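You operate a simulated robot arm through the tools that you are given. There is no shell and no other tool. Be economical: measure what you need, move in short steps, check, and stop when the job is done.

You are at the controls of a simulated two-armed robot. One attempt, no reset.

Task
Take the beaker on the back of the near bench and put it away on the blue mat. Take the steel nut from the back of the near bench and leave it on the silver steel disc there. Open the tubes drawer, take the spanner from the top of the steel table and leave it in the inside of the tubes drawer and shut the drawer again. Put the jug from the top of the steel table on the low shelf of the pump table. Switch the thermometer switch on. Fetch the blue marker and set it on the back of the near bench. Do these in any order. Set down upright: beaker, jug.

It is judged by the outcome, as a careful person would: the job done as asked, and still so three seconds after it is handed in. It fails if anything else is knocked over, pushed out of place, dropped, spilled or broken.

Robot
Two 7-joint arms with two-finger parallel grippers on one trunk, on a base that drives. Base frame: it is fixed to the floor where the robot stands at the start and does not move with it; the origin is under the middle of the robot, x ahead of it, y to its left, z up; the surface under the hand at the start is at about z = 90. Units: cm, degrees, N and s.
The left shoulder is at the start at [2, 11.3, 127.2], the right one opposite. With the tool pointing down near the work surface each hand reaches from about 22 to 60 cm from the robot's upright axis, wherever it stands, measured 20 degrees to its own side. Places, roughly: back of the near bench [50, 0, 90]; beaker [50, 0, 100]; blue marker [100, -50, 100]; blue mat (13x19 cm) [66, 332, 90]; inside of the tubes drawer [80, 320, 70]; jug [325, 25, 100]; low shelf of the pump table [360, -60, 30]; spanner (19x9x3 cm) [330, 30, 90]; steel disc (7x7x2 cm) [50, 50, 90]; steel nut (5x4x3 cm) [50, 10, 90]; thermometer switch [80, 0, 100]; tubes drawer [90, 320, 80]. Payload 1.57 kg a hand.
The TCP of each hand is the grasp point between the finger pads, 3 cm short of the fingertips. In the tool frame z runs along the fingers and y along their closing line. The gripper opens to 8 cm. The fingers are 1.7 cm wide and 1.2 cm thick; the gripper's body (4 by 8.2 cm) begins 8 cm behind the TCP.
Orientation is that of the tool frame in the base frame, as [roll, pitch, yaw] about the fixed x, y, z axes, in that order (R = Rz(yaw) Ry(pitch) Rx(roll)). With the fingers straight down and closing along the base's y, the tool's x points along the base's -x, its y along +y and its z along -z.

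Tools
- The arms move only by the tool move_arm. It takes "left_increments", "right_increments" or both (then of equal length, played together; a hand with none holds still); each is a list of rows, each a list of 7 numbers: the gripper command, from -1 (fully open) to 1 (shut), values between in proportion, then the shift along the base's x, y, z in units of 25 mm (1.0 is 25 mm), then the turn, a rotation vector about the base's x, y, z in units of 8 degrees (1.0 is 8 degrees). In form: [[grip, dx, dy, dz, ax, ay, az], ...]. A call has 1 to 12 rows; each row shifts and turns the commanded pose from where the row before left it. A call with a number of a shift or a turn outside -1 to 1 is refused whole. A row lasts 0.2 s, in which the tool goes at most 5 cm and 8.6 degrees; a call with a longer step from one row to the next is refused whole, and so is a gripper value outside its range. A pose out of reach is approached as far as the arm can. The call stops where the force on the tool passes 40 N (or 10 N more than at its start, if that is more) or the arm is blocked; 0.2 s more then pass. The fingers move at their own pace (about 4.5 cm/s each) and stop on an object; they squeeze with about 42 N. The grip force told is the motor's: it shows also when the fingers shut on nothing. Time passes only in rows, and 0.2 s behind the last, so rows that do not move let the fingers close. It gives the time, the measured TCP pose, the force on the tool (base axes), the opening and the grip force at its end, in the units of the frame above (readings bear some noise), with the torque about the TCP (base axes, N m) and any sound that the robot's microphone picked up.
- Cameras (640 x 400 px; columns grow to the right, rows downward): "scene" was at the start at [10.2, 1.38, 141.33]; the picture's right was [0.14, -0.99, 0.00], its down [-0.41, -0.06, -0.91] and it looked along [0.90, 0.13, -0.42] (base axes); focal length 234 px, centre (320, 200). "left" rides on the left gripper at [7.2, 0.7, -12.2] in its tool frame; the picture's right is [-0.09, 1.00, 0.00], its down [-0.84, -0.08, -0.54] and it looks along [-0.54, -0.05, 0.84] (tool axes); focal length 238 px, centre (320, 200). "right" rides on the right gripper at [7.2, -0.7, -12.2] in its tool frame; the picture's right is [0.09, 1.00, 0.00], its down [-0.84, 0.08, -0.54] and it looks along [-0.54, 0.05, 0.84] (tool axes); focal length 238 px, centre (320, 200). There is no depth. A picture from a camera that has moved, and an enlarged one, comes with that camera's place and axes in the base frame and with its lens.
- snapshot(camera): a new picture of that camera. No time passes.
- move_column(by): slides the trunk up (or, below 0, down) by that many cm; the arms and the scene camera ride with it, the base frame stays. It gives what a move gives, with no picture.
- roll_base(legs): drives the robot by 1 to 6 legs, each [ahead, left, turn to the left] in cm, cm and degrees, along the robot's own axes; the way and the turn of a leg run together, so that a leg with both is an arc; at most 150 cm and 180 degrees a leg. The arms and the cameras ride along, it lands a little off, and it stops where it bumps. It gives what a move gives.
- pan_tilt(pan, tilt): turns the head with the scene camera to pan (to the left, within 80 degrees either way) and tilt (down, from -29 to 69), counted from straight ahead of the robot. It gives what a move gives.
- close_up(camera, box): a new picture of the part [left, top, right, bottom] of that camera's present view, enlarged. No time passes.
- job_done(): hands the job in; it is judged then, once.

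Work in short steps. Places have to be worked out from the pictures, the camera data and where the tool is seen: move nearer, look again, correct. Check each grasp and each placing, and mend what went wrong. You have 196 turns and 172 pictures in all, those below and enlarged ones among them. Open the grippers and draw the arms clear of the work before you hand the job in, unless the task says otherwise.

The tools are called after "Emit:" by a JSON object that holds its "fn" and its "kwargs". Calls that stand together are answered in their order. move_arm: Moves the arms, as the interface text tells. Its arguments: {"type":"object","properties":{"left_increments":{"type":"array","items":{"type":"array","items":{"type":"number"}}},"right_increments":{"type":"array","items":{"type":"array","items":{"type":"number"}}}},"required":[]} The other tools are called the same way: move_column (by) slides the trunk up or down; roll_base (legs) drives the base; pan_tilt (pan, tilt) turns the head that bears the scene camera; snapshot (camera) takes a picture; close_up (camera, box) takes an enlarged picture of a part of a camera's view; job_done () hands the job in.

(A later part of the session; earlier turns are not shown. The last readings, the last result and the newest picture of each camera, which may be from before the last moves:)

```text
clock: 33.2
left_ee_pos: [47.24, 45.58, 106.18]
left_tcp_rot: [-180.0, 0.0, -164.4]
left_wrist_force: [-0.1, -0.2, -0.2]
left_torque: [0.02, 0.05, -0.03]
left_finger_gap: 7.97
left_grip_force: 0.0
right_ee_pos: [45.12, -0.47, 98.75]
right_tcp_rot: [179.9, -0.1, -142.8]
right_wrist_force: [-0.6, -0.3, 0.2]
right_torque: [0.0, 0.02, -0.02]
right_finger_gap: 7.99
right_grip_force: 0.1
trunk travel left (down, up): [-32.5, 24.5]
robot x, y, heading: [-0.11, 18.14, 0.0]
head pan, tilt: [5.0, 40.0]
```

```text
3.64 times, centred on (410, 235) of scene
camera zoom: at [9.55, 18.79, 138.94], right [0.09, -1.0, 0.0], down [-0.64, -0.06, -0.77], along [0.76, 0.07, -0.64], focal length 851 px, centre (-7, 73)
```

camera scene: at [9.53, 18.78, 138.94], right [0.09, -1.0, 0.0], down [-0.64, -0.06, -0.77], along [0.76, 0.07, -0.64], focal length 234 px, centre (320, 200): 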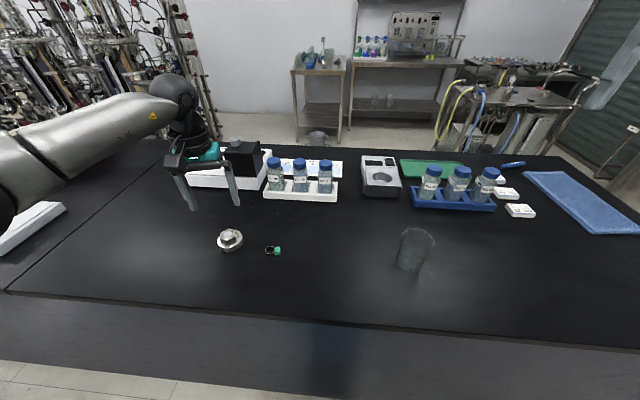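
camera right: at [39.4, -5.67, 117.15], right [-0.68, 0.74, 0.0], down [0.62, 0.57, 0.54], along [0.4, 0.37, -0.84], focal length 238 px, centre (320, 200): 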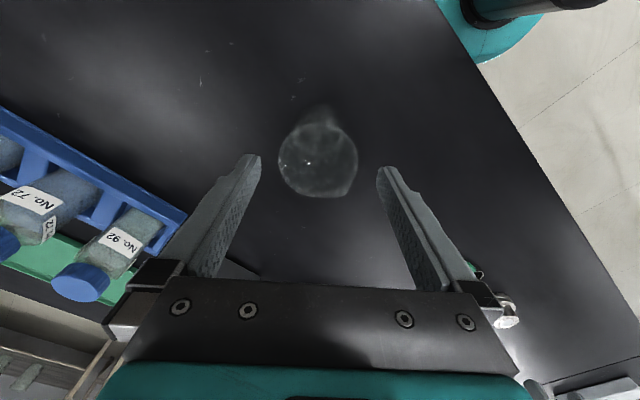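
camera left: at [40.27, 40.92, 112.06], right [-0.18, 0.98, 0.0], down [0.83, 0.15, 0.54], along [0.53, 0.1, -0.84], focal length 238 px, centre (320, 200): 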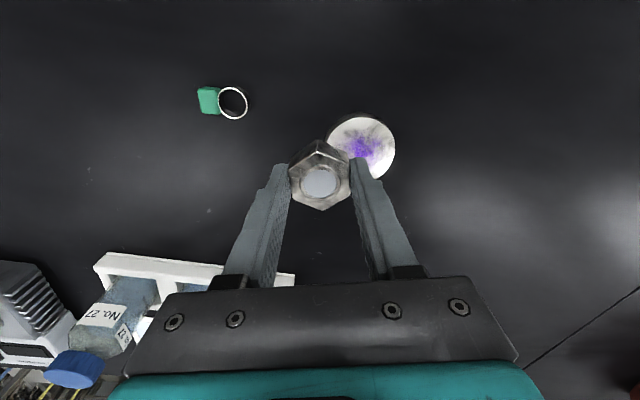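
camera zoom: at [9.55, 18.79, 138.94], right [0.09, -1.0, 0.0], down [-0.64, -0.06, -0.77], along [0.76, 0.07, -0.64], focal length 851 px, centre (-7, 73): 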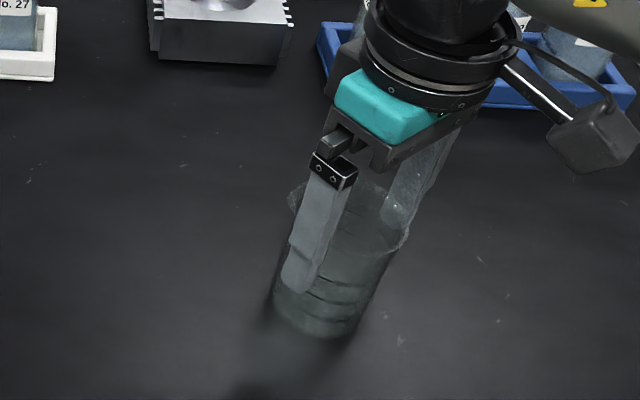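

Fingers straddle the beaker cleanly. Descend the rest and close.

Emit:
{"fn": "move_arm", "kwargs": {"right_increments": [[-1, 0, 0, -0.5, 0, 0, 0], [-1, 0, 0, -0.5, 0, 0, 0], [-1, 0, 0, -0.5, 0, 0, 0], [-0.5, 0, 0, 0, 0, 0, 0], [0, 0, 0, 0, 0, 0, 0], [0.5, 0, 0, 0, 0, 0, 0], [1, 0, 0, 0, 0, 0, 0], [1, 0, 0, 0, 0, 0, 0], [1, 0, 0, 0.3, 0, 0, 0], [1, 0, 0, 0.5, 0, 0, 0]]}}

Emit:
{"fn": "snapshot", "kwargs": {"camera": "right"}}

Emit:
{"fn": "close_up", "kwargs": {"camera": "scene", "box": [360, 180, 460, 290]}}

```text
clock: 35.4
left_ee_pos: [47.11, 45.75, 106.25]
left_tcp_rot: [-180.0, 0.0, -164.4]
left_wrist_force: [0.0, 0.0, -0.1]
left_torque: [-0.01, 0.03, -0.02]
left_finger_gap: 7.98
left_grip_force: 0.1
right_ee_pos: [45.23, -0.6, 96.98]
right_tcp_rot: [-180.0, 0.0, -142.8]
right_wrist_force: [-0.1, 0.5, 0.0]
right_torque: [0.0, 0.0, 0.02]
right_finger_gap: 6.35
right_grip_force: 41.5
trunk travel left (down, up): [-32.5, 24.5]
robot x, y, heading: [-0.03, 17.95, 0.0]
head pan, tilt: [5.0, 40.0]
```

```text
136 pictures are left
camera right: at [39.78, -5.5, 109.18], right [-0.67, 0.74, 0.0], down [0.62, 0.57, 0.54], along [0.4, 0.37, -0.84], focal length 238 px, centre (320, 200)
```

right: 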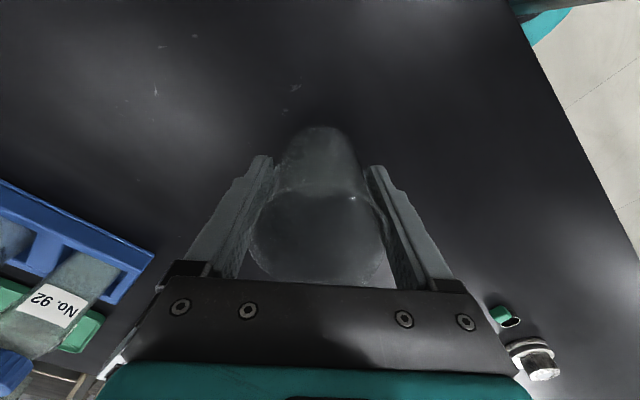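

```text
3.64 times, centred on (410, 235) of scene
camera zoom: at [9.54, 18.79, 138.94], right [0.09, -1.0, 0.0], down [-0.64, -0.06, -0.77], along [0.76, 0.07, -0.64], focal length 851 px, centre (-7, 73)
```

zoom: 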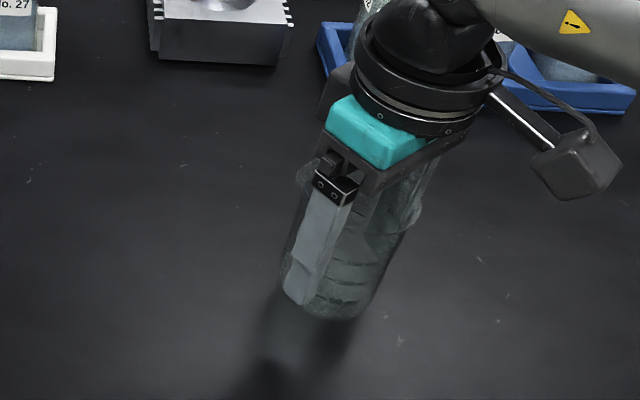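

Beaker is held (6.35 cm gap). I retract both hands high and close to the body for travel.

Emit:
{"fn": "move_arm", "kwargs": {"left_increments": [[-1, 0, 0, 1, 0, 0, 0], [-1, -0.6, -0.6, 0.8, 0, 0, 0], [-1, -0.7, -0.6, 0.8, 0, 0, 0], [-1, -0.7, -0.6, 0.8, 0, 0, 0], [-1, -0.7, -0.6, 0.8, 0, 0, 0], [-1, -0.7, -0.6, 0.8, 0, 0, 0], [-1, -0.7, -0.6, 0.8, 0, 0, 0], [-1, -0.7, -0.6, 0.8, 0, 0, 0], [-1, -0.7, -0.6, 0.8, 0, 0, 0], [-1, -0.7, -0.4, 0.4, 0, 0, 0]], "right_increments": [[1, 0, 0, 1, 0, 0, 0], [1, -0.6, 0.3, 0.9, 0, 0, 0], [1, -0.6, 0.3, 0.9, 0, 0, 0], [1, -0.6, 0.3, 0.9, 0, 0, 0], [1, -0.6, 0.3, 0.9, 0, 0, 0], [1, -0.6, 0.3, 0.9, 0, 0, 0], [1, -0.6, 0.3, 0.9, 0, 0, 0], [1, -0.6, 0.3, 0.9, 0, 0, 0], [1, -0.6, 0.3, 0.9, 0, 0, 0], [1, -0.6, 0.3, 0.9, 0, 0, 0]]}}

Emit:
{"fn": "pan_tilt", "kwargs": {"pan": 70, "tilt": 25}}

Emit:
{"fn": "snapshot", "kwargs": {"camera": "scene"}}

```text
clock: 37.6
left_ee_pos: [31.67, 32.58, 125.75]
left_tcp_rot: [180.0, 0.0, -164.4]
left_wrist_force: [0.7, -0.5, 0.4]
left_torque: [0.0, 0.01, 0.04]
left_finger_gap: 8.0
left_grip_force: 0.1
right_ee_pos: [31.46, 6.29, 119.83]
right_tcp_rot: [-180.0, 0.0, -142.9]
right_wrist_force: [-0.5, 0.8, -0.1]
right_torque: [-0.02, -0.01, 0.01]
right_finger_gap: 6.34
right_grip_force: 41.8
trunk travel left (down, up): [-32.5, 24.5]
robot x, y, heading: [0.03, 17.93, 0.2]
head pan, tilt: [5.0, 40.0]
```

```text
clock: 38.9
left_ee_pos: [31.82, 32.54, 125.77]
left_tcp_rot: [180.0, 0.0, -164.4]
left_wrist_force: [-0.2, 0.1, -0.5]
left_torque: [0.02, 0.03, 0.03]
left_finger_gap: 7.99
left_grip_force: 0.0
right_ee_pos: [31.61, 6.26, 119.79]
right_tcp_rot: [180.0, 0.0, -142.8]
right_wrist_force: [0.0, 0.0, 0.5]
right_torque: [-0.03, -0.01, 0.0]
right_finger_gap: 6.33
right_grip_force: 41.8
trunk travel left (down, up): [-32.5, 24.5]
robot x, y, heading: [0.01, 17.59, 0.1]
head pan, tilt: [70.0, 25.0]
```

```text
134 pictures are left
camera scene: at [4.24, 26.7, 141.27], right [0.94, -0.34, 0.0], down [-0.14, -0.4, -0.91], along [0.31, 0.85, -0.42], focal length 234 px, centre (320, 200)
```

scene: 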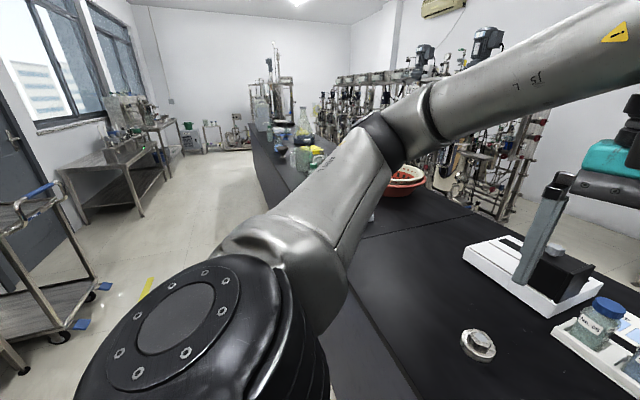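

Aisle is clear. I back away 15 cm and slide left along the bench to y≈270, then look.

Emit:
{"fn": "roll_base", "kwargs": {"legs": [[-15, 0, 0], [0, 130, 0], [0, 120, 0]]}}

Emit:
{"fn": "pan_tilt", "kwargs": {"pan": 35, "tilt": 35}}

Emit:
{"fn": "snapshot", "kwargs": {"camera": "scene"}}

```text
clock: 52.2
left_ee_pos: [18.1, 284.39, 125.81]
left_tcp_rot: [-179.9, 0.1, -164.7]
left_wrist_force: [0.1, 0.4, -0.1]
left_torque: [-0.02, 0.01, -0.01]
left_finger_gap: 8.02
left_grip_force: 0.1
right_ee_pos: [17.73, 258.0, 119.77]
right_tcp_rot: [180.0, 0.0, -143.1]
right_wrist_force: [0.4, -0.2, -0.4]
right_torque: [-0.01, 0.0, 0.02]
right_finger_gap: 6.32
right_grip_force: 42.2
trunk travel left (down, up): [-32.5, 24.5]
robot x, y, heading: [-13.68, 269.7, -0.5]
head pan, tilt: [70.0, 25.0]
```

```text
clock: 53.2
left_ee_pos: [18.08, 284.43, 125.82]
left_tcp_rot: [-180.0, 0.0, -164.8]
left_wrist_force: [0.9, -0.1, -0.2]
left_torque: [0.01, 0.0, 0.02]
left_finger_gap: 8.02
left_grip_force: 0.1
right_ee_pos: [17.67, 258.05, 119.84]
right_tcp_rot: [179.9, 0.0, -143.1]
right_wrist_force: [0.0, -0.6, -1.2]
right_torque: [-0.01, 0.03, -0.01]
right_finger_gap: 6.3
right_grip_force: 42.5
trunk travel left (down, up): [-32.5, 24.5]
robot x, y, heading: [-13.56, 269.96, -0.5]
head pan, tilt: [35.0, 35.0]
```

```text
133 pictures are left
camera scene: at [-5.4, 274.96, 139.7], right [0.57, -0.82, 0.0], down [-0.47, -0.33, -0.82], along [0.67, 0.47, -0.57], focal length 234 px, centre (320, 200)
```

scene: 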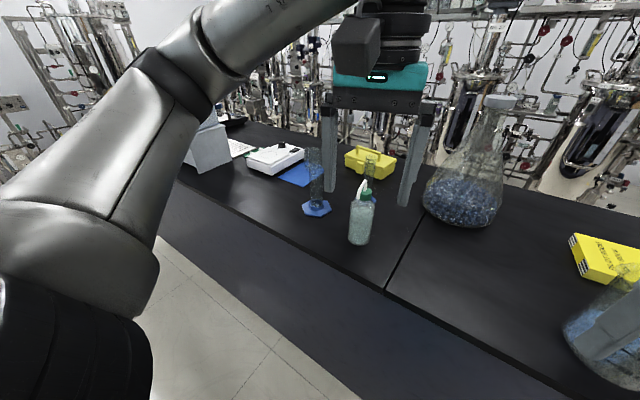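

The blue mat is near [65, 335] behind a cylinder and wash bottle. I slide further left to face it.

Emit:
{"fn": "roll_base", "kwargs": {"legs": [[0, 72, 0]]}}

Emit:
{"fn": "pan_tilt", "kwargs": {"pan": 0, "tilt": 35}}

Emit:
{"fn": "snapshot", "kwargs": {"camera": "scene"}}

```text
clock: 57.1
left_ee_pos: [18.57, 356.18, 125.84]
left_tcp_rot: [180.0, 0.0, -165.0]
left_wrist_force: [0.5, 0.4, -0.4]
left_torque: [-0.04, 0.0, 0.04]
left_finger_gap: 8.02
left_grip_force: 0.1
right_ee_pos: [18.22, 329.69, 119.88]
right_tcp_rot: [-180.0, 0.1, -143.4]
right_wrist_force: [0.0, -0.5, -0.5]
right_torque: [0.01, 0.02, 0.0]
right_finger_gap: 6.31
right_grip_force: 42.1
trunk travel left (down, up): [-32.5, 24.5]
robot x, y, heading: [-13.0, 341.38, -0.4]
head pan, tilt: [35.0, 35.0]
```

```text
clock: 58.1
left_ee_pos: [18.64, 356.12, 125.85]
left_tcp_rot: [180.0, 0.0, -165.0]
left_wrist_force: [0.6, 0.1, 0.5]
left_torque: [-0.01, -0.01, -0.02]
left_finger_gap: 8.0
left_grip_force: 0.1
right_ee_pos: [18.21, 329.62, 119.76]
right_tcp_rot: [-180.0, 0.0, -143.4]
right_wrist_force: [0.4, 0.8, -1.3]
right_torque: [-0.01, -0.01, -0.04]
right_finger_gap: 6.31
right_grip_force: 42.0
trunk travel left (down, up): [-32.5, 24.5]
robot x, y, heading: [-12.93, 341.74, -0.6]
head pan, tilt: [0.0, 35.0]
```

```text
132 pictures are left
camera scene: at [-3.31, 341.71, 139.7], right [-0.01, -1.0, 0.0], down [-0.57, 0.0, -0.82], along [0.82, -0.01, -0.57], focal length 234 px, centre (320, 200)
```

scene: 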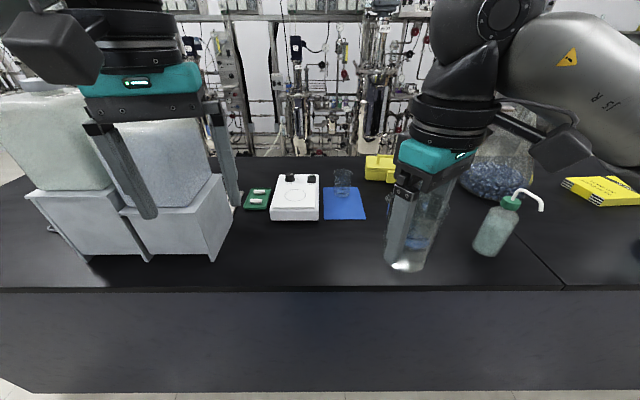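

Emit:
{"fn": "close_up", "kwargs": {"camera": "scene", "box": [230, 140, 450, 280]}}

```text
2.86 times, centred on (340, 210) of scene
camera zoom: at [-3.31, 341.71, 139.7], right [-0.01, -1.0, 0.0], down [-0.57, 0.0, -0.82], along [0.82, -0.01, -0.57], focal length 669 px, centre (263, 171)
```

zoom: 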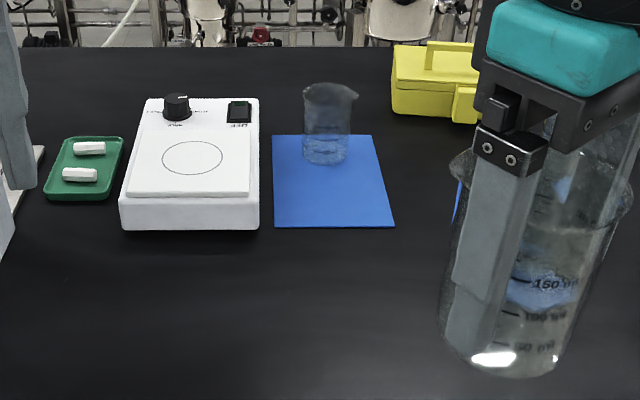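

The mat spans about x 57–76, y 326–339, with another small beaker standing on its back part (~[72, 332]). I'll place ours at ~[61.5, 332.5]; first tuck the left arm and drive closer.

Emit:
{"fn": "move_arm", "kwargs": {"left_increments": [[-1, -0.8, -0.4, 0.5, 0, 0, 0], [-1, -0.8, -0.4, 0.5, 0, 0, 0], [-1, -0.4, 0, 0, 0, 0, 0]]}}

Emit:
{"fn": "roll_base", "kwargs": {"legs": [[16, 4, 0.6]]}}

Emit:
{"fn": "snapshot", "kwargs": {"camera": "scene"}}

```text
clock: 59.0
left_ee_pos: [13.6, 354.14, 128.3]
left_tcp_rot: [180.0, 0.0, -165.0]
left_wrist_force: [0.0, -1.1, 0.9]
left_torque: [-0.01, 0.01, 0.01]
left_finger_gap: 7.98
left_grip_force: 0.1
right_ee_pos: [18.27, 329.6, 119.88]
right_tcp_rot: [-180.0, 0.0, -143.4]
right_wrist_force: [0.8, 0.4, -1.0]
right_torque: [0.01, -0.01, 0.03]
right_finger_gap: 6.31
right_grip_force: 42.1
trunk travel left (down, up): [-32.5, 24.5]
robot x, y, heading: [-13.05, 341.75, -0.6]
head pan, tilt: [0.0, 35.0]
```

```text
clock: 60.4
left_ee_pos: [29.62, 358.32, 128.29]
left_tcp_rot: [-180.0, 0.0, -164.5]
left_wrist_force: [-0.4, -0.1, -0.1]
left_torque: [-0.02, 0.01, 0.02]
left_finger_gap: 8.02
left_grip_force: 0.0
right_ee_pos: [34.38, 333.96, 119.79]
right_tcp_rot: [-179.9, 0.0, -142.7]
right_wrist_force: [-0.2, 0.2, -1.0]
right_torque: [-0.02, 0.02, 0.01]
right_finger_gap: 6.32
right_grip_force: 41.9
trunk travel left (down, up): [-32.5, 24.5]
robot x, y, heading: [3.13, 345.26, 0.1]
head pan, tilt: [0.0, 35.0]
```

```text
130 pictures are left
camera scene: at [12.76, 345.77, 139.69], right [0.0, -1.0, 0.0], down [-0.57, 0.0, -0.82], along [0.82, 0.0, -0.57], focal length 234 px, centre (320, 200)
```

scene: 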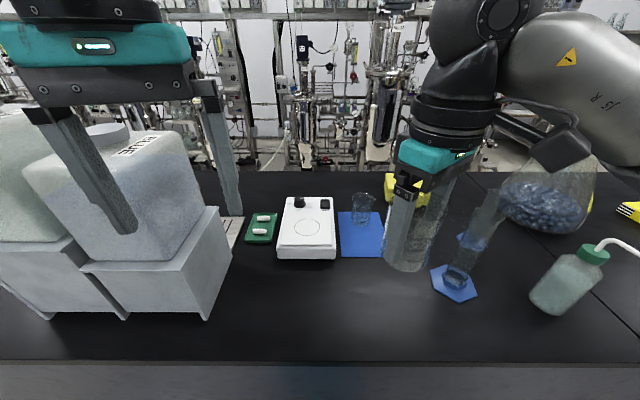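

No bump at x≈3. A few cm more forward for reach, then extend the right hand over the mat's front half, still high.

Emit:
{"fn": "roll_base", "kwargs": {"legs": [[4, 0, 0]]}}

Emit:
{"fn": "move_arm", "kwargs": {"right_increments": [[1, 0.95, -0.05, -0.1, 0, 0, 0], [1, 0.95, -0.05, -0.2, 0, 0, 0], [1, 0.95, -0.05, -0.3, 0, 0, 0], [1, 0.95, -0.05, -0.3, 0, 0, 0], [1, 0.95, -0.05, -0.3, 0, 0, 0], [1, 0.95, -0.05, -0.3, 0, 0, 0], [1, 0.95, -0.05, -0.4, 0, 0, 0], [1, 0.95, -0.05, -0.5, 0, 0, 0], [1, 0.95, -0.05, -0.6, 0, 0, 0]]}}

Emit:
{"fn": "snapshot", "kwargs": {"camera": "scene"}}

Emit:
{"fn": "snapshot", "kwargs": {"camera": "right"}}

```text
clock: 61.3
left_ee_pos: [33.65, 358.38, 128.29]
left_tcp_rot: [180.0, 0.0, -164.4]
left_wrist_force: [-0.7, -1.1, 0.6]
left_torque: [0.0, 0.08, -0.03]
left_finger_gap: 8.0
left_grip_force: 0.1
right_ee_pos: [38.39, 334.03, 119.87]
right_tcp_rot: [179.8, -0.1, -142.8]
right_wrist_force: [0.6, -0.1, -1.4]
right_torque: [-0.03, 0.01, -0.02]
right_finger_gap: 6.32
right_grip_force: 41.6
trunk travel left (down, up): [-32.5, 24.5]
robot x, y, heading: [6.83, 345.46, 0.1]
head pan, tilt: [0.0, 35.0]
```

```text
clock: 63.3
left_ee_pos: [33.48, 358.32, 128.24]
left_tcp_rot: [180.0, -0.1, -164.4]
left_wrist_force: [-0.4, 0.7, -0.4]
left_torque: [0.02, -0.02, 0.0]
left_finger_gap: 8.01
left_grip_force: 0.1
right_ee_pos: [55.85, 333.01, 114.8]
right_tcp_rot: [180.0, 0.1, -142.7]
right_wrist_force: [-0.8, -0.4, -1.1]
right_torque: [-0.01, -0.01, -0.01]
right_finger_gap: 6.31
right_grip_force: 42.0
right hand out of reach, approached as far as the arm can: row 8, 9
trunk travel left (down, up): [-32.5, 24.5]
robot x, y, heading: [6.77, 345.85, 0.2]
head pan, tilt: [0.0, 35.0]
```

```text
129 pictures are left
camera scene: at [16.67, 345.76, 139.7], right [0.0, -1.0, 0.0], down [-0.57, 0.0, -0.82], along [0.82, 0.0, -0.57], focal length 234 px, centre (320, 200)
```

scene: 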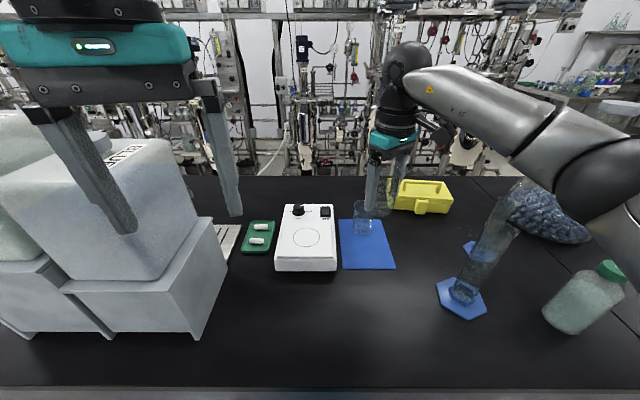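

```text
128 pictures are left
camera right: at [50.48, 328.06, 126.86], right [-0.68, 0.74, 0.0], down [0.62, 0.57, 0.54], along [0.4, 0.37, -0.84], focal length 238 px, centre (320, 200)
```

right: 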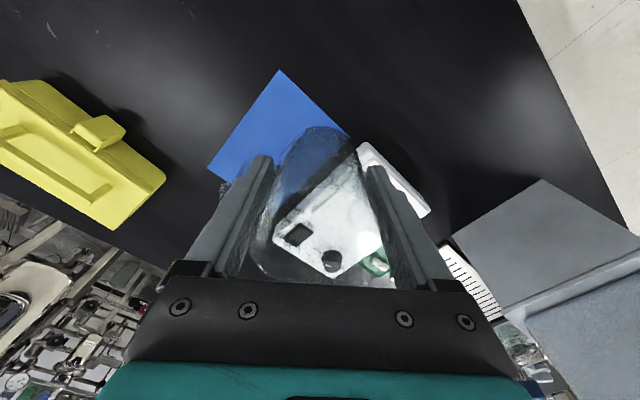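

The arm hit its reach limit at x≈56 while high; reach is better lower. I lower to ~104 and continue forward a little.

Emit:
{"fn": "move_arm", "kwargs": {"right_increments": [[1, 0, 0, -0.9, 0, 0, 0], [1, 0, 0, -0.9, 0, 0, 0], [1, 0, 0, -0.9, 0, 0, 0], [1, 0, 0, -0.9, 0, 0, 0], [1, 0.5, 0, -0.3, 0, 0, 0], [1, 0.7, 0, 0, 0, 0, 0], [1, 0.7, 0, 0, 0, 0, 0]]}}

Emit:
{"fn": "snapshot", "kwargs": {"camera": "scene"}}

```text
clock: 64.9
left_ee_pos: [33.42, 358.37, 128.24]
left_tcp_rot: [-180.0, 0.1, -164.4]
left_wrist_force: [-0.4, 0.4, -0.4]
left_torque: [0.0, 0.02, 0.01]
left_finger_gap: 7.98
left_grip_force: 0.1
right_ee_pos: [56.44, 333.16, 105.13]
right_tcp_rot: [-180.0, 0.0, -142.8]
right_wrist_force: [-0.2, 0.6, 0.2]
right_torque: [-0.02, 0.02, 0.01]
right_finger_gap: 6.3
right_grip_force: 41.9
right hand out of reach, approached as far as the arm can: row 5, 6, 7
trunk travel left (down, up): [-32.5, 24.5]
robot x, y, heading: [6.96, 345.86, 0.4]
head pan, tilt: [0.0, 35.0]
```

```text
127 pictures are left
camera scene: at [16.65, 345.75, 139.7], right [0.0, -1.0, 0.0], down [-0.57, 0.0, -0.82], along [0.82, 0.0, -0.57], focal length 234 px, centre (320, 200)
```

scene: 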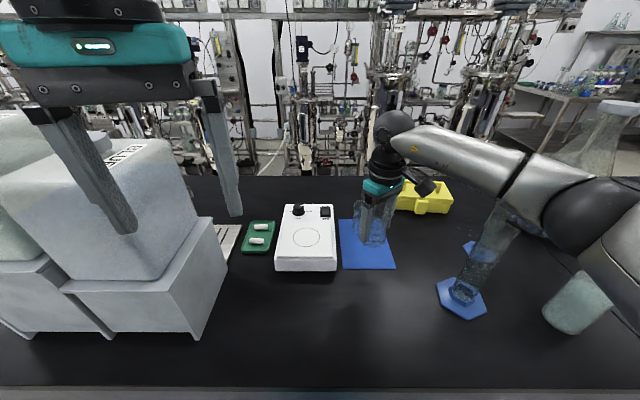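

The elbow is getting close to the wash bottle. I raise the hand, draw back a bit and undo the wrist yaw so the elbow comes in.

Emit:
{"fn": "move_arm", "kwargs": {"right_increments": [[1, 0, 0, 0.9, 0, 0, 0], [1, 0, 0, 0.9, 0, 0, 0], [1, 0, 0, 0.9, 0, 0, 0], [1, 0, 0, 0.9, 0, 0, 0], [1, -1, 0, 0.9, 0, 0, -0.8], [1, -1, 0, 0.2, 0, 0, -0.8], [1, -1, 0, 0, 0, 0, -0.8], [1, -1, 0, 0, 0, 0, -0.8], [1, 0, 0, 0, 0, 0, -0.8], [1, 0, 0, 0, 0, 0, -0.6]]}}

Emit:
{"fn": "snapshot", "kwargs": {"camera": "scene"}}

```text
clock: 67.1
left_ee_pos: [33.39, 358.38, 128.3]
left_tcp_rot: [-179.9, 0.1, -164.3]
left_wrist_force: [0.0, 0.3, -0.7]
left_torque: [0.01, 0.0, -0.01]
left_finger_gap: 7.99
left_grip_force: 0.1
right_ee_pos: [46.38, 333.13, 116.91]
right_tcp_rot: [-180.0, 0.1, -179.5]
right_wrist_force: [0.3, -0.1, -1.0]
right_torque: [0.01, 0.02, 0.0]
right_finger_gap: 6.31
right_grip_force: 42.2
trunk travel left (down, up): [-32.5, 24.5]
robot x, y, heading: [7.29, 345.5, -0.1]
head pan, tilt: [0.0, 35.0]
```

```text
126 pictures are left
camera scene: at [16.64, 345.75, 139.7], right [0.0, -1.0, 0.0], down [-0.57, 0.0, -0.82], along [0.82, 0.0, -0.57], focal length 234 px, centre (320, 200)
```

scene: 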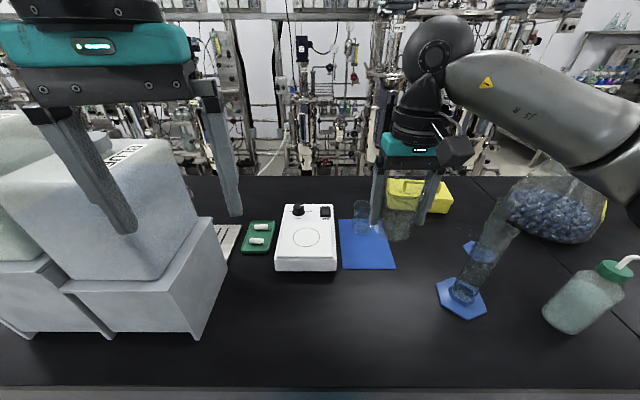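

Elbow is back in. Extend forward toward x≈60 at this height.

Emit:
{"fn": "move_arm", "kwargs": {"right_increments": [[1, 0.9, 0, -0.2, 0, 0, 0], [1, 0.9, 0, -0.3, 0, 0, 0], [1, 0.9, 0, -0.5, 0, 0, 0], [1, 0.9, 0, -0.5, 0, 0, 0], [1, 0.9, 0, -0.5, 0, 0, 0], [1, 0.9, 0, -0.5, 0, 0, 0], [1, 0.3, 0, -0.5, 0, 0, 0]]}}

Emit:
{"fn": "snapshot", "kwargs": {"camera": "scene"}}

```text
clock: 68.7
left_ee_pos: [33.46, 358.34, 128.42]
left_tcp_rot: [179.9, 0.0, -164.4]
left_wrist_force: [-0.2, -0.5, 0.2]
left_torque: [-0.02, -0.01, -0.06]
left_finger_gap: 8.02
left_grip_force: 0.0
right_ee_pos: [60.71, 333.12, 109.55]
right_tcp_rot: [180.0, 0.1, -179.5]
right_wrist_force: [-0.4, -0.6, -0.7]
right_torque: [0.02, 0.03, 0.0]
right_finger_gap: 6.33
right_grip_force: 42.4
trunk travel left (down, up): [-32.5, 24.5]
robot x, y, heading: [6.63, 345.43, -0.1]
head pan, tilt: [0.0, 35.0]
```

```text
125 pictures are left
camera scene: at [16.66, 345.74, 139.7], right [0.0, -1.0, 0.0], down [-0.57, 0.0, -0.82], along [0.82, 0.0, -0.57], focal length 234 px, centre (320, 200)
```

scene: 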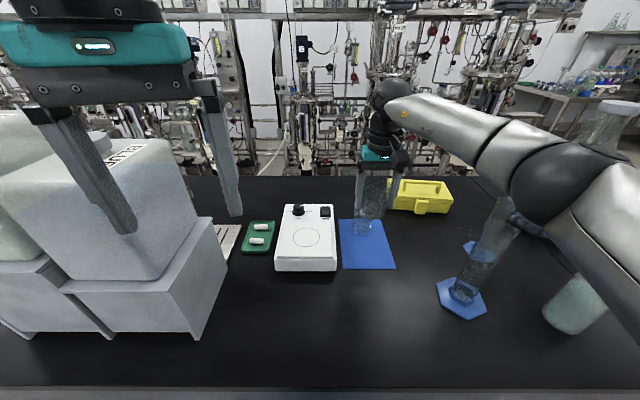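

Reached, but the elbow hangs near the tall cylinder, so lowering here is unsafe. I'll retract, then reposition the base further left and turned right ~25°, so the elbow stays on the aisle side; left hand goes higher too.

Emit:
{"fn": "move_arm", "kwargs": {"right_increments": [[1, -0.5, 0, 0.9, 0, 0, 0], [1, -0.9, 0, 0.6, 0, 0, 0], [1, -0.9, 0, 0.6, 0, 0, 0], [1, -0.9, 0, 0.6, 0, 0, 0], [1, -0.9, 0, 0.6, 0, 0, 0], [1, -0.9, 0, 0.5, 0, 0, 0], [1, -0.9, 0, 0.5, 0, 0, 0], [1, -0.9, 0, 0.5, 0, 0, 0], [1, -0.6, 0, 0, 0, 0, 0]], "left_increments": [[-1, 0, 0, 0.8, 0, 0, 0], [-1, 0, 0, 0.8, 0, 0, 0], [-1, 0, 0, 0.8, 0, 0, 0], [-1, 0, 0, 0.8, 0, 0, 0], [-1, 0, 0, 0.8, 0, 0, 0], [-1, 0, 0, 0.8, 0, 0, 0], [-1, 0, 0, 0.8, 0, 0, 0], [-1, 0, 0, 0, 0, 0, 0], [-1, 0, 0, 0, 0, 0, 0]]}}

Emit:
{"fn": "roll_base", "kwargs": {"legs": [[0, 14, 0], [0, 0, -25]]}}

Emit:
{"fn": "snapshot", "kwargs": {"camera": "scene"}}

```text
clock: 70.7
left_ee_pos: [33.42, 358.22, 142.29]
left_tcp_rot: [-180.0, 0.1, -164.5]
left_wrist_force: [0.4, 0.4, 0.0]
left_torque: [0.0, 0.01, 0.0]
left_finger_gap: 8.01
left_grip_force: 0.0
right_ee_pos: [42.09, 333.11, 121.53]
right_tcp_rot: [180.0, 0.0, -179.6]
right_wrist_force: [-1.2, -0.1, -1.9]
right_torque: [0.01, 0.01, 0.0]
right_finger_gap: 6.3
right_grip_force: 41.9
trunk travel left (down, up): [-32.5, 24.5]
robot x, y, heading: [7.06, 345.42, -0.1]
head pan, tilt: [0.0, 35.0]
```

```text
clock: 73.3
left_ee_pos: [36.27, 359.82, 142.23]
left_tcp_rot: [180.0, 0.1, 170.8]
left_wrist_force: [-0.4, -0.3, -0.1]
left_torque: [0.0, -0.01, -0.02]
left_finger_gap: 8.01
left_grip_force: 0.0
right_ee_pos: [33.69, 333.53, 121.47]
right_tcp_rot: [-180.0, 0.0, 155.6]
right_wrist_force: [0.2, 0.4, -0.8]
right_torque: [-0.01, 0.02, 0.03]
right_finger_gap: 6.29
right_grip_force: 42.2
trunk travel left (down, up): [-32.5, 24.5]
robot x, y, heading: [6.72, 359.86, -24.6]
head pan, tilt: [0.0, 35.0]
```

```text
124 pictures are left
camera scene: at [15.72, 355.66, 139.7], right [-0.42, -0.91, 0.0], down [-0.52, 0.24, -0.82], along [0.74, -0.34, -0.57], focal length 234 px, centre (320, 200)
```

scene: 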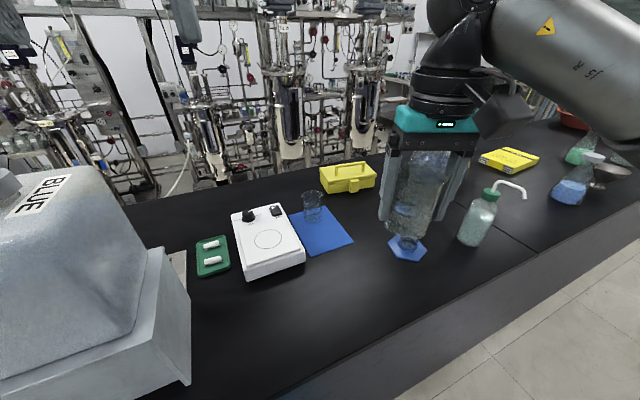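

Clear view now. Drive ~5 cm nearer, then extend toward the mat and look.

Emit:
{"fn": "roll_base", "kwargs": {"legs": [[5, 1, 0]]}}

Emit:
{"fn": "move_arm", "kwargs": {"right_increments": [[1, 0.9, 0, -0.2, 0, 0, 0], [1, 0.9, 0, -0.3, 0, 0, 0], [1, 0.9, 0, -0.5, 0, 0, 0], [1, 0.9, 0, -0.5, 0, 0, 0], [1, 0.9, 0, -0.5, 0, 0, 0], [1, 0.9, 0, -0.5, 0, 0, 0], [1, 0.9, 0, -0.5, 0, 0, 0], [1, 0.9, 0, -0.5, 0, 0, 0]]}}

Emit:
{"fn": "snapshot", "kwargs": {"camera": "scene"}}

```text
clock: 74.2
left_ee_pos: [41.42, 358.73, 142.24]
left_tcp_rot: [-180.0, 0.0, 170.8]
left_wrist_force: [0.5, -0.1, -0.7]
left_torque: [0.01, 0.03, 0.02]
left_finger_gap: 8.02
left_grip_force: 0.0
right_ee_pos: [38.69, 332.34, 121.47]
right_tcp_rot: [179.9, -0.1, 155.7]
right_wrist_force: [0.1, -0.4, -1.7]
right_torque: [0.0, 0.02, 0.01]
right_finger_gap: 6.28
right_grip_force: 42.1
trunk travel left (down, up): [-32.5, 24.5]
robot x, y, heading: [11.74, 358.32, -24.8]
head pan, tilt: [0.0, 35.0]
```

```text
clock: 76.0
left_ee_pos: [41.22, 358.83, 142.33]
left_tcp_rot: [179.9, 0.0, 170.9]
left_wrist_force: [0.5, 0.0, 0.0]
left_torque: [-0.01, 0.01, 0.03]
left_finger_gap: 8.0
left_grip_force: 0.0
right_ee_pos: [56.74, 332.34, 112.73]
right_tcp_rot: [-180.0, 0.0, 155.8]
right_wrist_force: [-1.2, -0.1, -0.8]
right_torque: [-0.01, 0.01, 0.01]
right_finger_gap: 6.28
right_grip_force: 42.5
trunk travel left (down, up): [-32.5, 24.5]
robot x, y, heading: [11.7, 358.49, -24.8]
head pan, tilt: [0.0, 35.0]
```

```text
123 pictures are left
camera scene: at [20.69, 354.55, 139.69], right [-0.42, -0.91, 0.0], down [-0.52, 0.24, -0.82], along [0.74, -0.34, -0.57], focal length 234 px, centre (320, 200)
```

scene: 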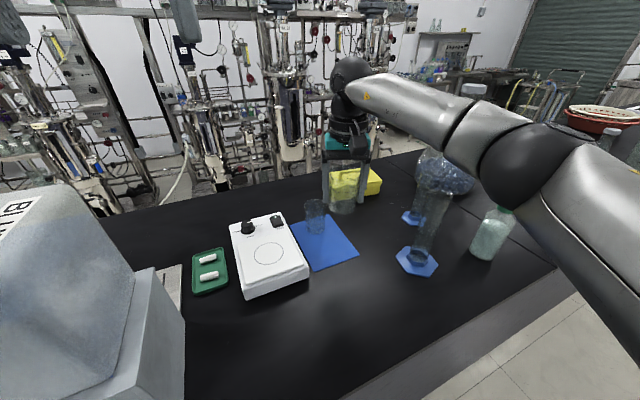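

The elbow is now at about [33, 323], clear of the glassware. I go on to x≈60.5 and down to ~101, then check with the wrist camera.

Emit:
{"fn": "move_arm", "kwargs": {"right_increments": [[1, 0.8, 0, -0.6, 0, 0, 0], [1, 0.7, 0, -0.8, 0, 0, 0], [1, 0, 0, -0.9, 0, 0, 0], [1, 0, 0, -0.9, 0, 0, 0], [1, 0, 0, -0.9, 0, 0, 0]]}}

Emit:
{"fn": "snapshot", "kwargs": {"camera": "right"}}

Emit:
{"fn": "snapshot", "kwargs": {"camera": "scene"}}

```text
clock: 77.2
left_ee_pos: [41.27, 358.85, 142.15]
left_tcp_rot: [180.0, 0.0, 170.8]
left_wrist_force: [-1.1, 0.0, -0.8]
left_torque: [-0.01, 0.01, 0.05]
left_finger_gap: 8.0
left_grip_force: 0.0
right_ee_pos: [60.35, 332.36, 102.5]
right_tcp_rot: [180.0, -0.1, 155.7]
right_wrist_force: [-0.6, -0.2, -0.7]
right_torque: [0.0, -0.01, 0.03]
right_finger_gap: 6.3
right_grip_force: 41.9
trunk travel left (down, up): [-32.5, 24.5]
robot x, y, heading: [11.71, 358.15, -24.6]
head pan, tilt: [0.0, 35.0]
```

```text
122 pictures are left
camera right: at [53.48, 334.53, 114.63], right [0.33, 0.95, 0.0], down [0.79, -0.27, 0.54], along [0.51, -0.18, -0.84], focal length 238 px, centre (320, 200)
```

right: 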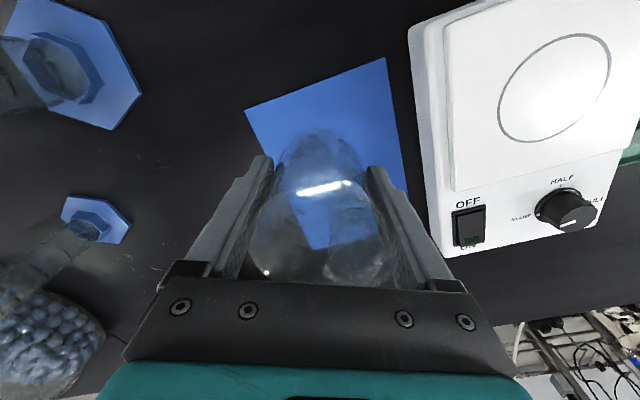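

```text
121 pictures are left
camera scene: at [20.65, 354.51, 139.7], right [-0.42, -0.91, 0.0], down [-0.52, 0.24, -0.82], along [0.74, -0.34, -0.57], focal length 234 px, centre (320, 200)
```

scene: 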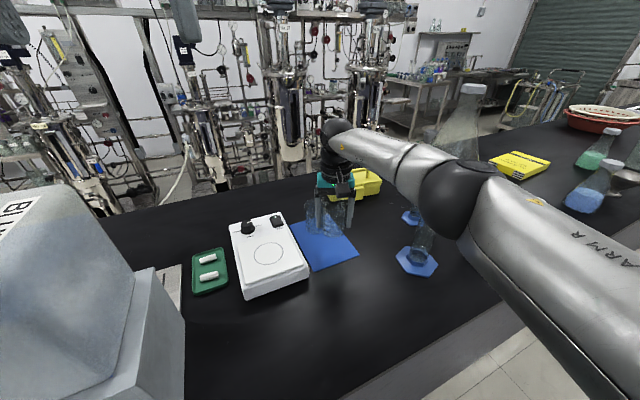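

The beaker is over the front part of the mat, clear of the other beaker by ~5 cm. Lower gently to contact.

Emit:
{"fn": "move_arm", "kwargs": {"right_increments": [[1, 0, 0, -0.8, 0, 0, 0], [1, 0, 0, -0.8, 0, 0, 0], [1, 0, 0, -0.7, 0, 0, 0], [1, 0, 0, -0.2, 0, 0, 0], [1, 0, 0, -0.1, 0, 0, 0], [1, 0, 0, -0.1, 0, 0, 0], [1, 0, 0, 0, 0, 0, 0]]}}

Emit:
{"fn": "close_up", "kwargs": {"camera": "scene", "box": [270, 170, 390, 280]}}

```text
clock: 78.8
left_ee_pos: [41.17, 358.78, 142.28]
left_tcp_rot: [-180.0, -0.1, 170.8]
left_wrist_force: [0.8, 0.3, 0.2]
left_torque: [-0.01, -0.04, 0.02]
left_finger_gap: 8.02
left_grip_force: 0.1
right_ee_pos: [60.26, 332.32, 95.6]
right_tcp_rot: [-179.9, 0.0, 155.8]
right_wrist_force: [-0.2, 0.4, -1.0]
right_torque: [0.0, -0.01, 0.02]
right_finger_gap: 6.29
right_grip_force: 41.9
trunk travel left (down, up): [-32.5, 24.5]
robot x, y, heading: [12.05, 358.45, -24.5]
head pan, tilt: [0.0, 35.0]
```

```text
3.64 times, centred on (330, 225) of scene
camera zoom: at [20.64, 354.51, 139.7], right [-0.42, -0.91, 0.0], down [-0.52, 0.24, -0.82], along [0.74, -0.34, -0.57], focal length 851 px, centre (284, 109)
```

zoom: 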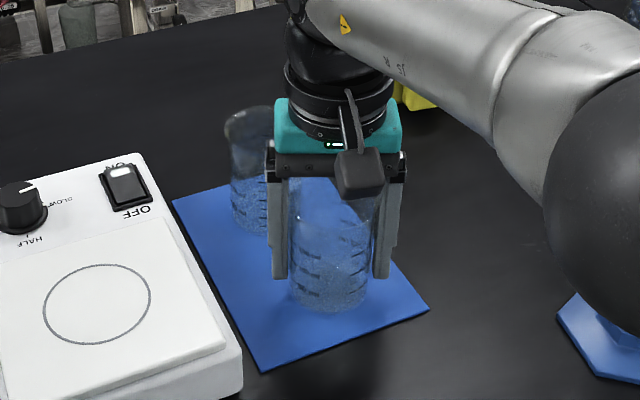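

Emit:
{"fn": "move_arm", "kwargs": {"right_increments": [[1, 0, 0, -0.08, 0, 0, 0], [1, 0, 0, -0.08, 0, 0, 0], [1, 0, 0, -0.06, 0, 0, 0], [1, 0, 0, 0, 0, 0, 0]]}}

```text
clock: 79.8
left_ee_pos: [41.17, 358.82, 142.34]
left_tcp_rot: [179.9, -0.1, 170.7]
left_wrist_force: [-0.4, -0.8, 0.0]
left_torque: [-0.02, 0.0, -0.01]
left_finger_gap: 8.01
left_grip_force: 0.0
right_ee_pos: [60.26, 332.27, 95.32]
right_tcp_rot: [-180.0, -0.1, 155.8]
right_wrist_force: [-0.1, 0.8, 1.3]
right_torque: [-0.04, 0.0, -0.03]
right_finger_gap: 6.26
right_grip_force: 42.5
trunk travel left (down, up): [-32.5, 24.5]
robot x, y, heading: [11.77, 358.73, -24.4]
head pan, tilt: [0.0, 35.0]
```

Contact is just beginning (force turned positive). Release and lift straight up clear of the rim.

Emit:
{"fn": "move_arm", "kwargs": {"right_increments": [[1, 0, 0, -0.03, 0, 0, 0], [0.4, 0, 0, 0, 0, 0, 0], [-0.3, 0, 0, 0, 0, 0, 0], [-1, 0, 0, 0, 0, 0, 0], [-1, 0, 0, 0, 0, 0, 0], [-1, 0, 0, 0.4, 0, 0, 0], [-1, 0, 0, 0.6, 0, 0, 0], [-1, 0, 0, 0.8, 0, 0, 0], [-1, 0, 0, 1, 0, 0, 0], [-1, 0, 0, 1, 0, 0, 0], [-1, 0, 0, 1, 0, 0, 0]]}}

Emit:
{"fn": "close_up", "kwargs": {"camera": "scene", "box": [250, 150, 420, 280]}}

```text
clock: 82.2
left_ee_pos: [41.19, 358.87, 142.23]
left_tcp_rot: [180.0, 0.0, 170.8]
left_wrist_force: [-0.5, 0.0, -0.3]
left_torque: [0.0, -0.05, -0.05]
left_finger_gap: 8.0
left_grip_force: 0.1
right_ee_pos: [60.3, 332.35, 107.15]
right_tcp_rot: [179.9, 0.1, 155.6]
right_wrist_force: [0.3, 0.3, -0.2]
right_torque: [0.02, 0.04, -0.01]
right_finger_gap: 7.99
right_grip_force: 0.2
trunk travel left (down, up): [-32.5, 24.5]
robot x, y, heading: [11.55, 358.23, -24.5]
head pan, tilt: [0.0, 35.0]
```

```text
3.08 times, centred on (335, 215) of scene
camera zoom: at [20.62, 354.53, 139.7], right [-0.42, -0.91, 0.0], down [-0.52, 0.24, -0.82], along [0.74, -0.34, -0.57], focal length 720 px, centre (274, 154)
```

zoom: 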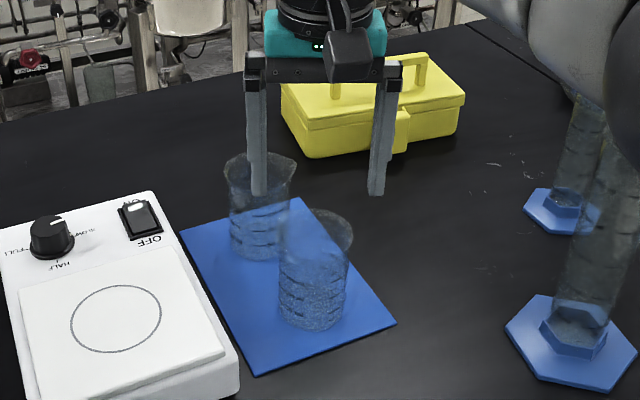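

The beaker stands on the mat. I retract the right arm up and back, then look to the left end and far side.

Emit:
{"fn": "move_arm", "kwargs": {"right_increments": [[-1, -0.5, 0, 0.9, 0, 0, 0], [-1, -0.9, 0, 0.6, 0, 0, 0], [-1, -0.9, 0, 0.6, 0, 0, 0], [-1, -0.9, 0, 0.6, 0, 0, 0], [-1, -0.9, 0, 0.6, 0, 0, 0], [-1, -0.9, 0, 0.5, 0, 0, 0], [-1, -0.9, 0, 0.5, 0, 0, 0], [-1, -0.9, 0, 0.5, 0, 0, 0], [-1, -0.9, 0, 0.5, 0, 0, 0], [-1, -0.9, 0, 0.5, 0, 0, 0]]}}

Emit:
{"fn": "roll_base", "kwargs": {"legs": [[-25, 0, 0], [0, 0, 24.5]]}}

Emit:
{"fn": "pan_tilt", "kwargs": {"pan": 60, "tilt": 15}}

Emit:
{"fn": "snapshot", "kwargs": {"camera": "scene"}}

Emit:
{"fn": "pan_tilt", "kwargs": {"pan": -20, "tilt": 10}}

Emit:
{"fn": "snapshot", "kwargs": {"camera": "scene"}}

```text
clock: 84.4
left_ee_pos: [41.14, 358.9, 142.3]
left_tcp_rot: [180.0, 0.1, 170.8]
left_wrist_force: [-0.2, -0.2, -0.3]
left_torque: [-0.03, -0.02, 0.01]
left_finger_gap: 8.0
left_grip_force: 0.0
right_ee_pos: [38.86, 332.36, 121.66]
right_tcp_rot: [-179.9, 0.0, 155.6]
right_wrist_force: [0.1, 0.5, -0.3]
right_torque: [0.0, 0.01, 0.04]
right_finger_gap: 8.0
right_grip_force: 0.0
trunk travel left (down, up): [-32.5, 24.5]
robot x, y, heading: [11.56, 358.56, -24.8]
head pan, tilt: [0.0, 35.0]
```

```text
clock: 87.5
left_ee_pos: [15.62, 381.49, 142.19]
left_tcp_rot: [179.9, 0.0, -164.8]
left_wrist_force: [-0.5, -0.4, 0.3]
left_torque: [-0.04, -0.01, 0.02]
left_finger_gap: 8.01
left_grip_force: 0.1
right_ee_pos: [24.49, 356.45, 121.58]
right_tcp_rot: [180.0, 0.1, 180.0]
right_wrist_force: [-0.4, 0.8, 0.2]
right_torque: [-0.02, -0.02, 0.0]
right_finger_gap: 7.99
right_grip_force: 0.0
trunk travel left (down, up): [-32.5, 24.5]
robot x, y, heading: [-10.85, 369.26, -0.4]
head pan, tilt: [0.0, 35.0]
```

```text
clock: 88.8
left_ee_pos: [15.54, 381.48, 142.31]
left_tcp_rot: [-180.0, 0.0, -164.8]
left_wrist_force: [-0.6, 0.5, 0.7]
left_torque: [-0.05, 0.0, 0.03]
left_finger_gap: 8.02
left_grip_force: 0.0
right_ee_pos: [24.4, 356.4, 121.61]
right_tcp_rot: [180.0, 0.0, 179.9]
right_wrist_force: [0.8, -0.8, 0.6]
right_torque: [0.0, -0.01, -0.01]
right_finger_gap: 8.0
right_grip_force: 0.1
trunk travel left (down, up): [-32.5, 24.5]
robot x, y, heading: [-11.0, 369.09, -0.6]
head pan, tilt: [60.0, 15.0]
```

```text
118 pictures are left
camera scene: at [-5.38, 377.18, 142.9], right [0.86, -0.51, 0.0], down [-0.13, -0.22, -0.97], along [0.49, 0.83, -0.26], focal length 234 px, centre (320, 200)
```

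scene: 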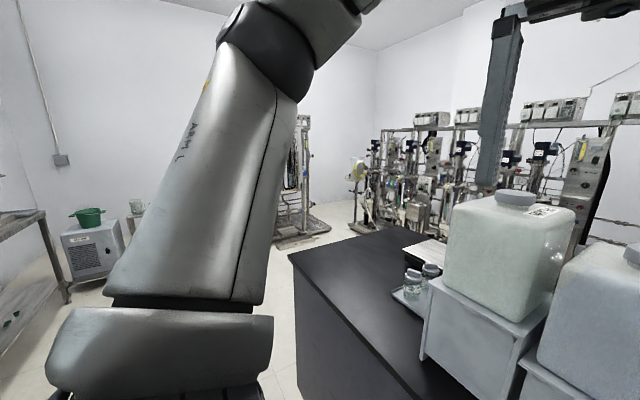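

```text
clock: 90.3
left_ee_pos: [15.49, 381.49, 142.18]
left_tcp_rot: [179.9, 0.0, -164.9]
left_wrist_force: [-0.2, 0.1, 0.2]
left_torque: [0.0, 0.01, -0.01]
left_finger_gap: 8.03
left_grip_force: 0.0
right_ee_pos: [24.4, 356.39, 121.61]
right_tcp_rot: [180.0, 0.0, -180.0]
right_wrist_force: [0.8, 0.3, -0.6]
right_torque: [-0.01, -0.02, 0.03]
right_finger_gap: 8.0
right_grip_force: 0.1
trunk travel left (down, up): [-32.5, 24.5]
robot x, y, heading: [-11.57, 369.05, -0.2]
head pan, tilt: [-20.0, 10.0]
```

```text
117 pictures are left
camera scene: at [-1.39, 365.89, 143.71], right [-0.35, -0.94, 0.0], down [-0.16, 0.06, -0.98], along [0.92, -0.34, -0.17], focal length 234 px, centre (320, 200)
```

scene: 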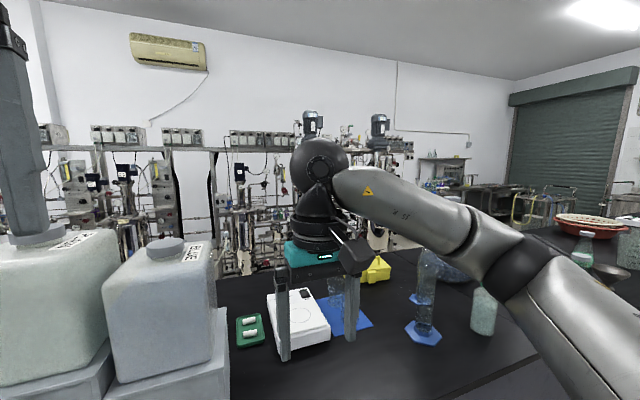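

The left end (y≈467) and the far aisle are roomy. First though, I go back right along this side to inspect the right end and fetch the marker.

Emit:
{"fn": "roll_base", "kwargs": {"legs": [[-12, 0, 0.3], [0, -150, 0], [0, -150, 0], [0, -110, 0]]}}

Emit:
{"fn": "pan_tilt", "kwargs": {"pan": -60, "tilt": 25}}

Emit:
{"fn": "snapshot", "kwargs": {"camera": "scene"}}

```text
clock: 110.8
left_ee_pos: [-2.93, -26.95, 142.27]
left_tcp_rot: [179.9, 0.1, -165.6]
left_wrist_force: [0.3, 0.3, 0.3]
left_torque: [0.02, -0.01, 0.01]
left_finger_gap: 7.98
left_grip_force: 0.1
right_ee_pos: [5.38, -52.25, 121.5]
right_tcp_rot: [180.0, 0.0, 179.2]
right_wrist_force: [0.5, 0.0, -0.5]
right_torque: [0.0, 0.0, 0.01]
right_finger_gap: 8.01
right_grip_force: 0.0
trunk travel left (down, up): [-32.5, 24.5]
robot x, y, heading: [-30.0, -38.87, -1.1]
head pan, tilt: [-20.0, 10.0]
```

```text
clock: 111.8
left_ee_pos: [-3.07, -27.0, 142.24]
left_tcp_rot: [180.0, 0.0, -165.6]
left_wrist_force: [0.6, -0.1, -0.4]
left_torque: [-0.02, 0.02, -0.02]
left_finger_gap: 8.0
left_grip_force: 0.0
right_ee_pos: [5.47, -52.23, 121.61]
right_tcp_rot: [-180.0, 0.0, 179.2]
right_wrist_force: [0.7, 0.4, -0.1]
right_torque: [0.02, 0.0, 0.01]
right_finger_gap: 8.01
right_grip_force: 0.0
trunk travel left (down, up): [-32.5, 24.5]
robot x, y, heading: [-30.23, -38.67, -0.9]
head pan, tilt: [-60.0, 25.0]
```

```text
116 pictures are left
camera scene: at [-24.49, -47.03, 141.28], right [-0.88, -0.48, 0.0], down [-0.2, 0.37, -0.91], along [0.44, -0.79, -0.42], focal length 234 px, centre (320, 200)
```

scene: 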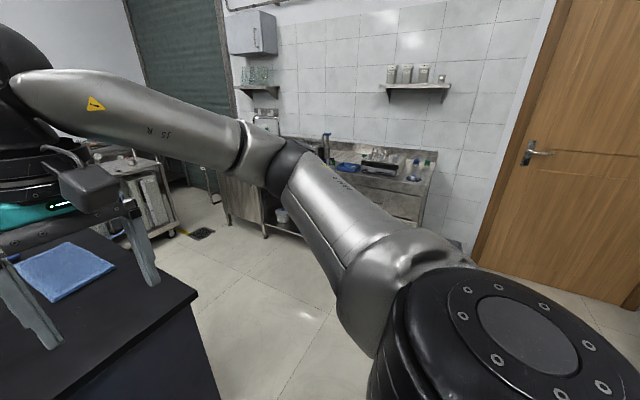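

The right-end aisle is wide (counter front at y≈-203). I drive around the right end to the far side and face back toward the bench.

Emit:
{"fn": "roll_base", "kwargs": {"legs": [[0, -90, 1], [150, 0, 0], [34, 0, 0], [0, 0, 90], [90, 0, 0], [0, 0, 90]]}}

Emit:
{"fn": "pan_tilt", "kwargs": {"pan": 0, "tilt": 35}}

Emit:
{"fn": "snapshot", "kwargs": {"camera": "scene"}}

```text
clock: 137.4
left_ee_pos: [124.67, -50.09, 142.28]
left_tcp_rot: [-179.9, -0.1, 16.5]
left_wrist_force: [0.0, -0.7, -0.5]
left_torque: [0.01, 0.02, -0.02]
left_finger_gap: 7.99
left_grip_force: 0.0
right_ee_pos: [115.25, -25.08, 121.69]
right_tcp_rot: [180.0, 0.0, 1.2]
right_wrist_force: [-0.9, -0.9, 0.0]
right_torque: [0.01, 0.01, 0.02]
right_finger_gap: 8.0
right_grip_force: 0.1
trunk travel left (down, up): [-32.5, 24.5]
robot x, y, heading: [151.17, -37.21, -179.0]
head pan, tilt: [-60.0, 25.0]
```

```text
clock: 138.7
left_ee_pos: [124.68, -50.04, 142.29]
left_tcp_rot: [180.0, 0.0, 16.5]
left_wrist_force: [-0.5, -0.7, 0.1]
left_torque: [0.03, 0.0, 0.04]
left_finger_gap: 8.02
left_grip_force: 0.1
right_ee_pos: [115.25, -25.13, 121.67]
right_tcp_rot: [-180.0, 0.1, 1.3]
right_wrist_force: [0.2, 0.5, 0.1]
right_torque: [-0.04, 0.01, 0.02]
right_finger_gap: 7.97
right_grip_force: 0.1
trunk travel left (down, up): [-32.5, 24.5]
robot x, y, heading: [151.03, -36.78, -178.9]
head pan, tilt: [0.0, 35.0]
```

```text
115 pictures are left
camera scene: at [141.42, -37.07, 139.7], right [-0.01, 1.0, 0.0], down [0.57, 0.01, -0.82], along [-0.82, -0.01, -0.57], focal length 234 px, centre (320, 200)
```

scene: 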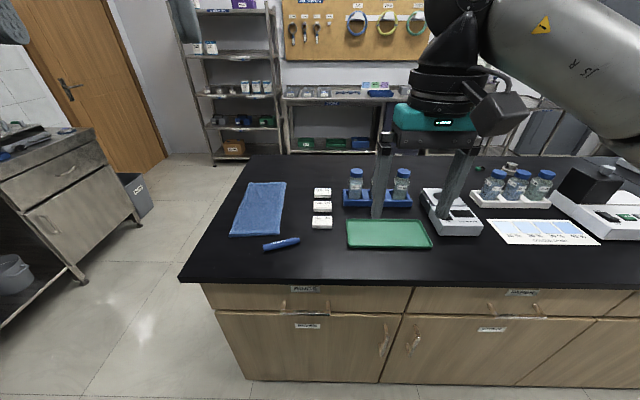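

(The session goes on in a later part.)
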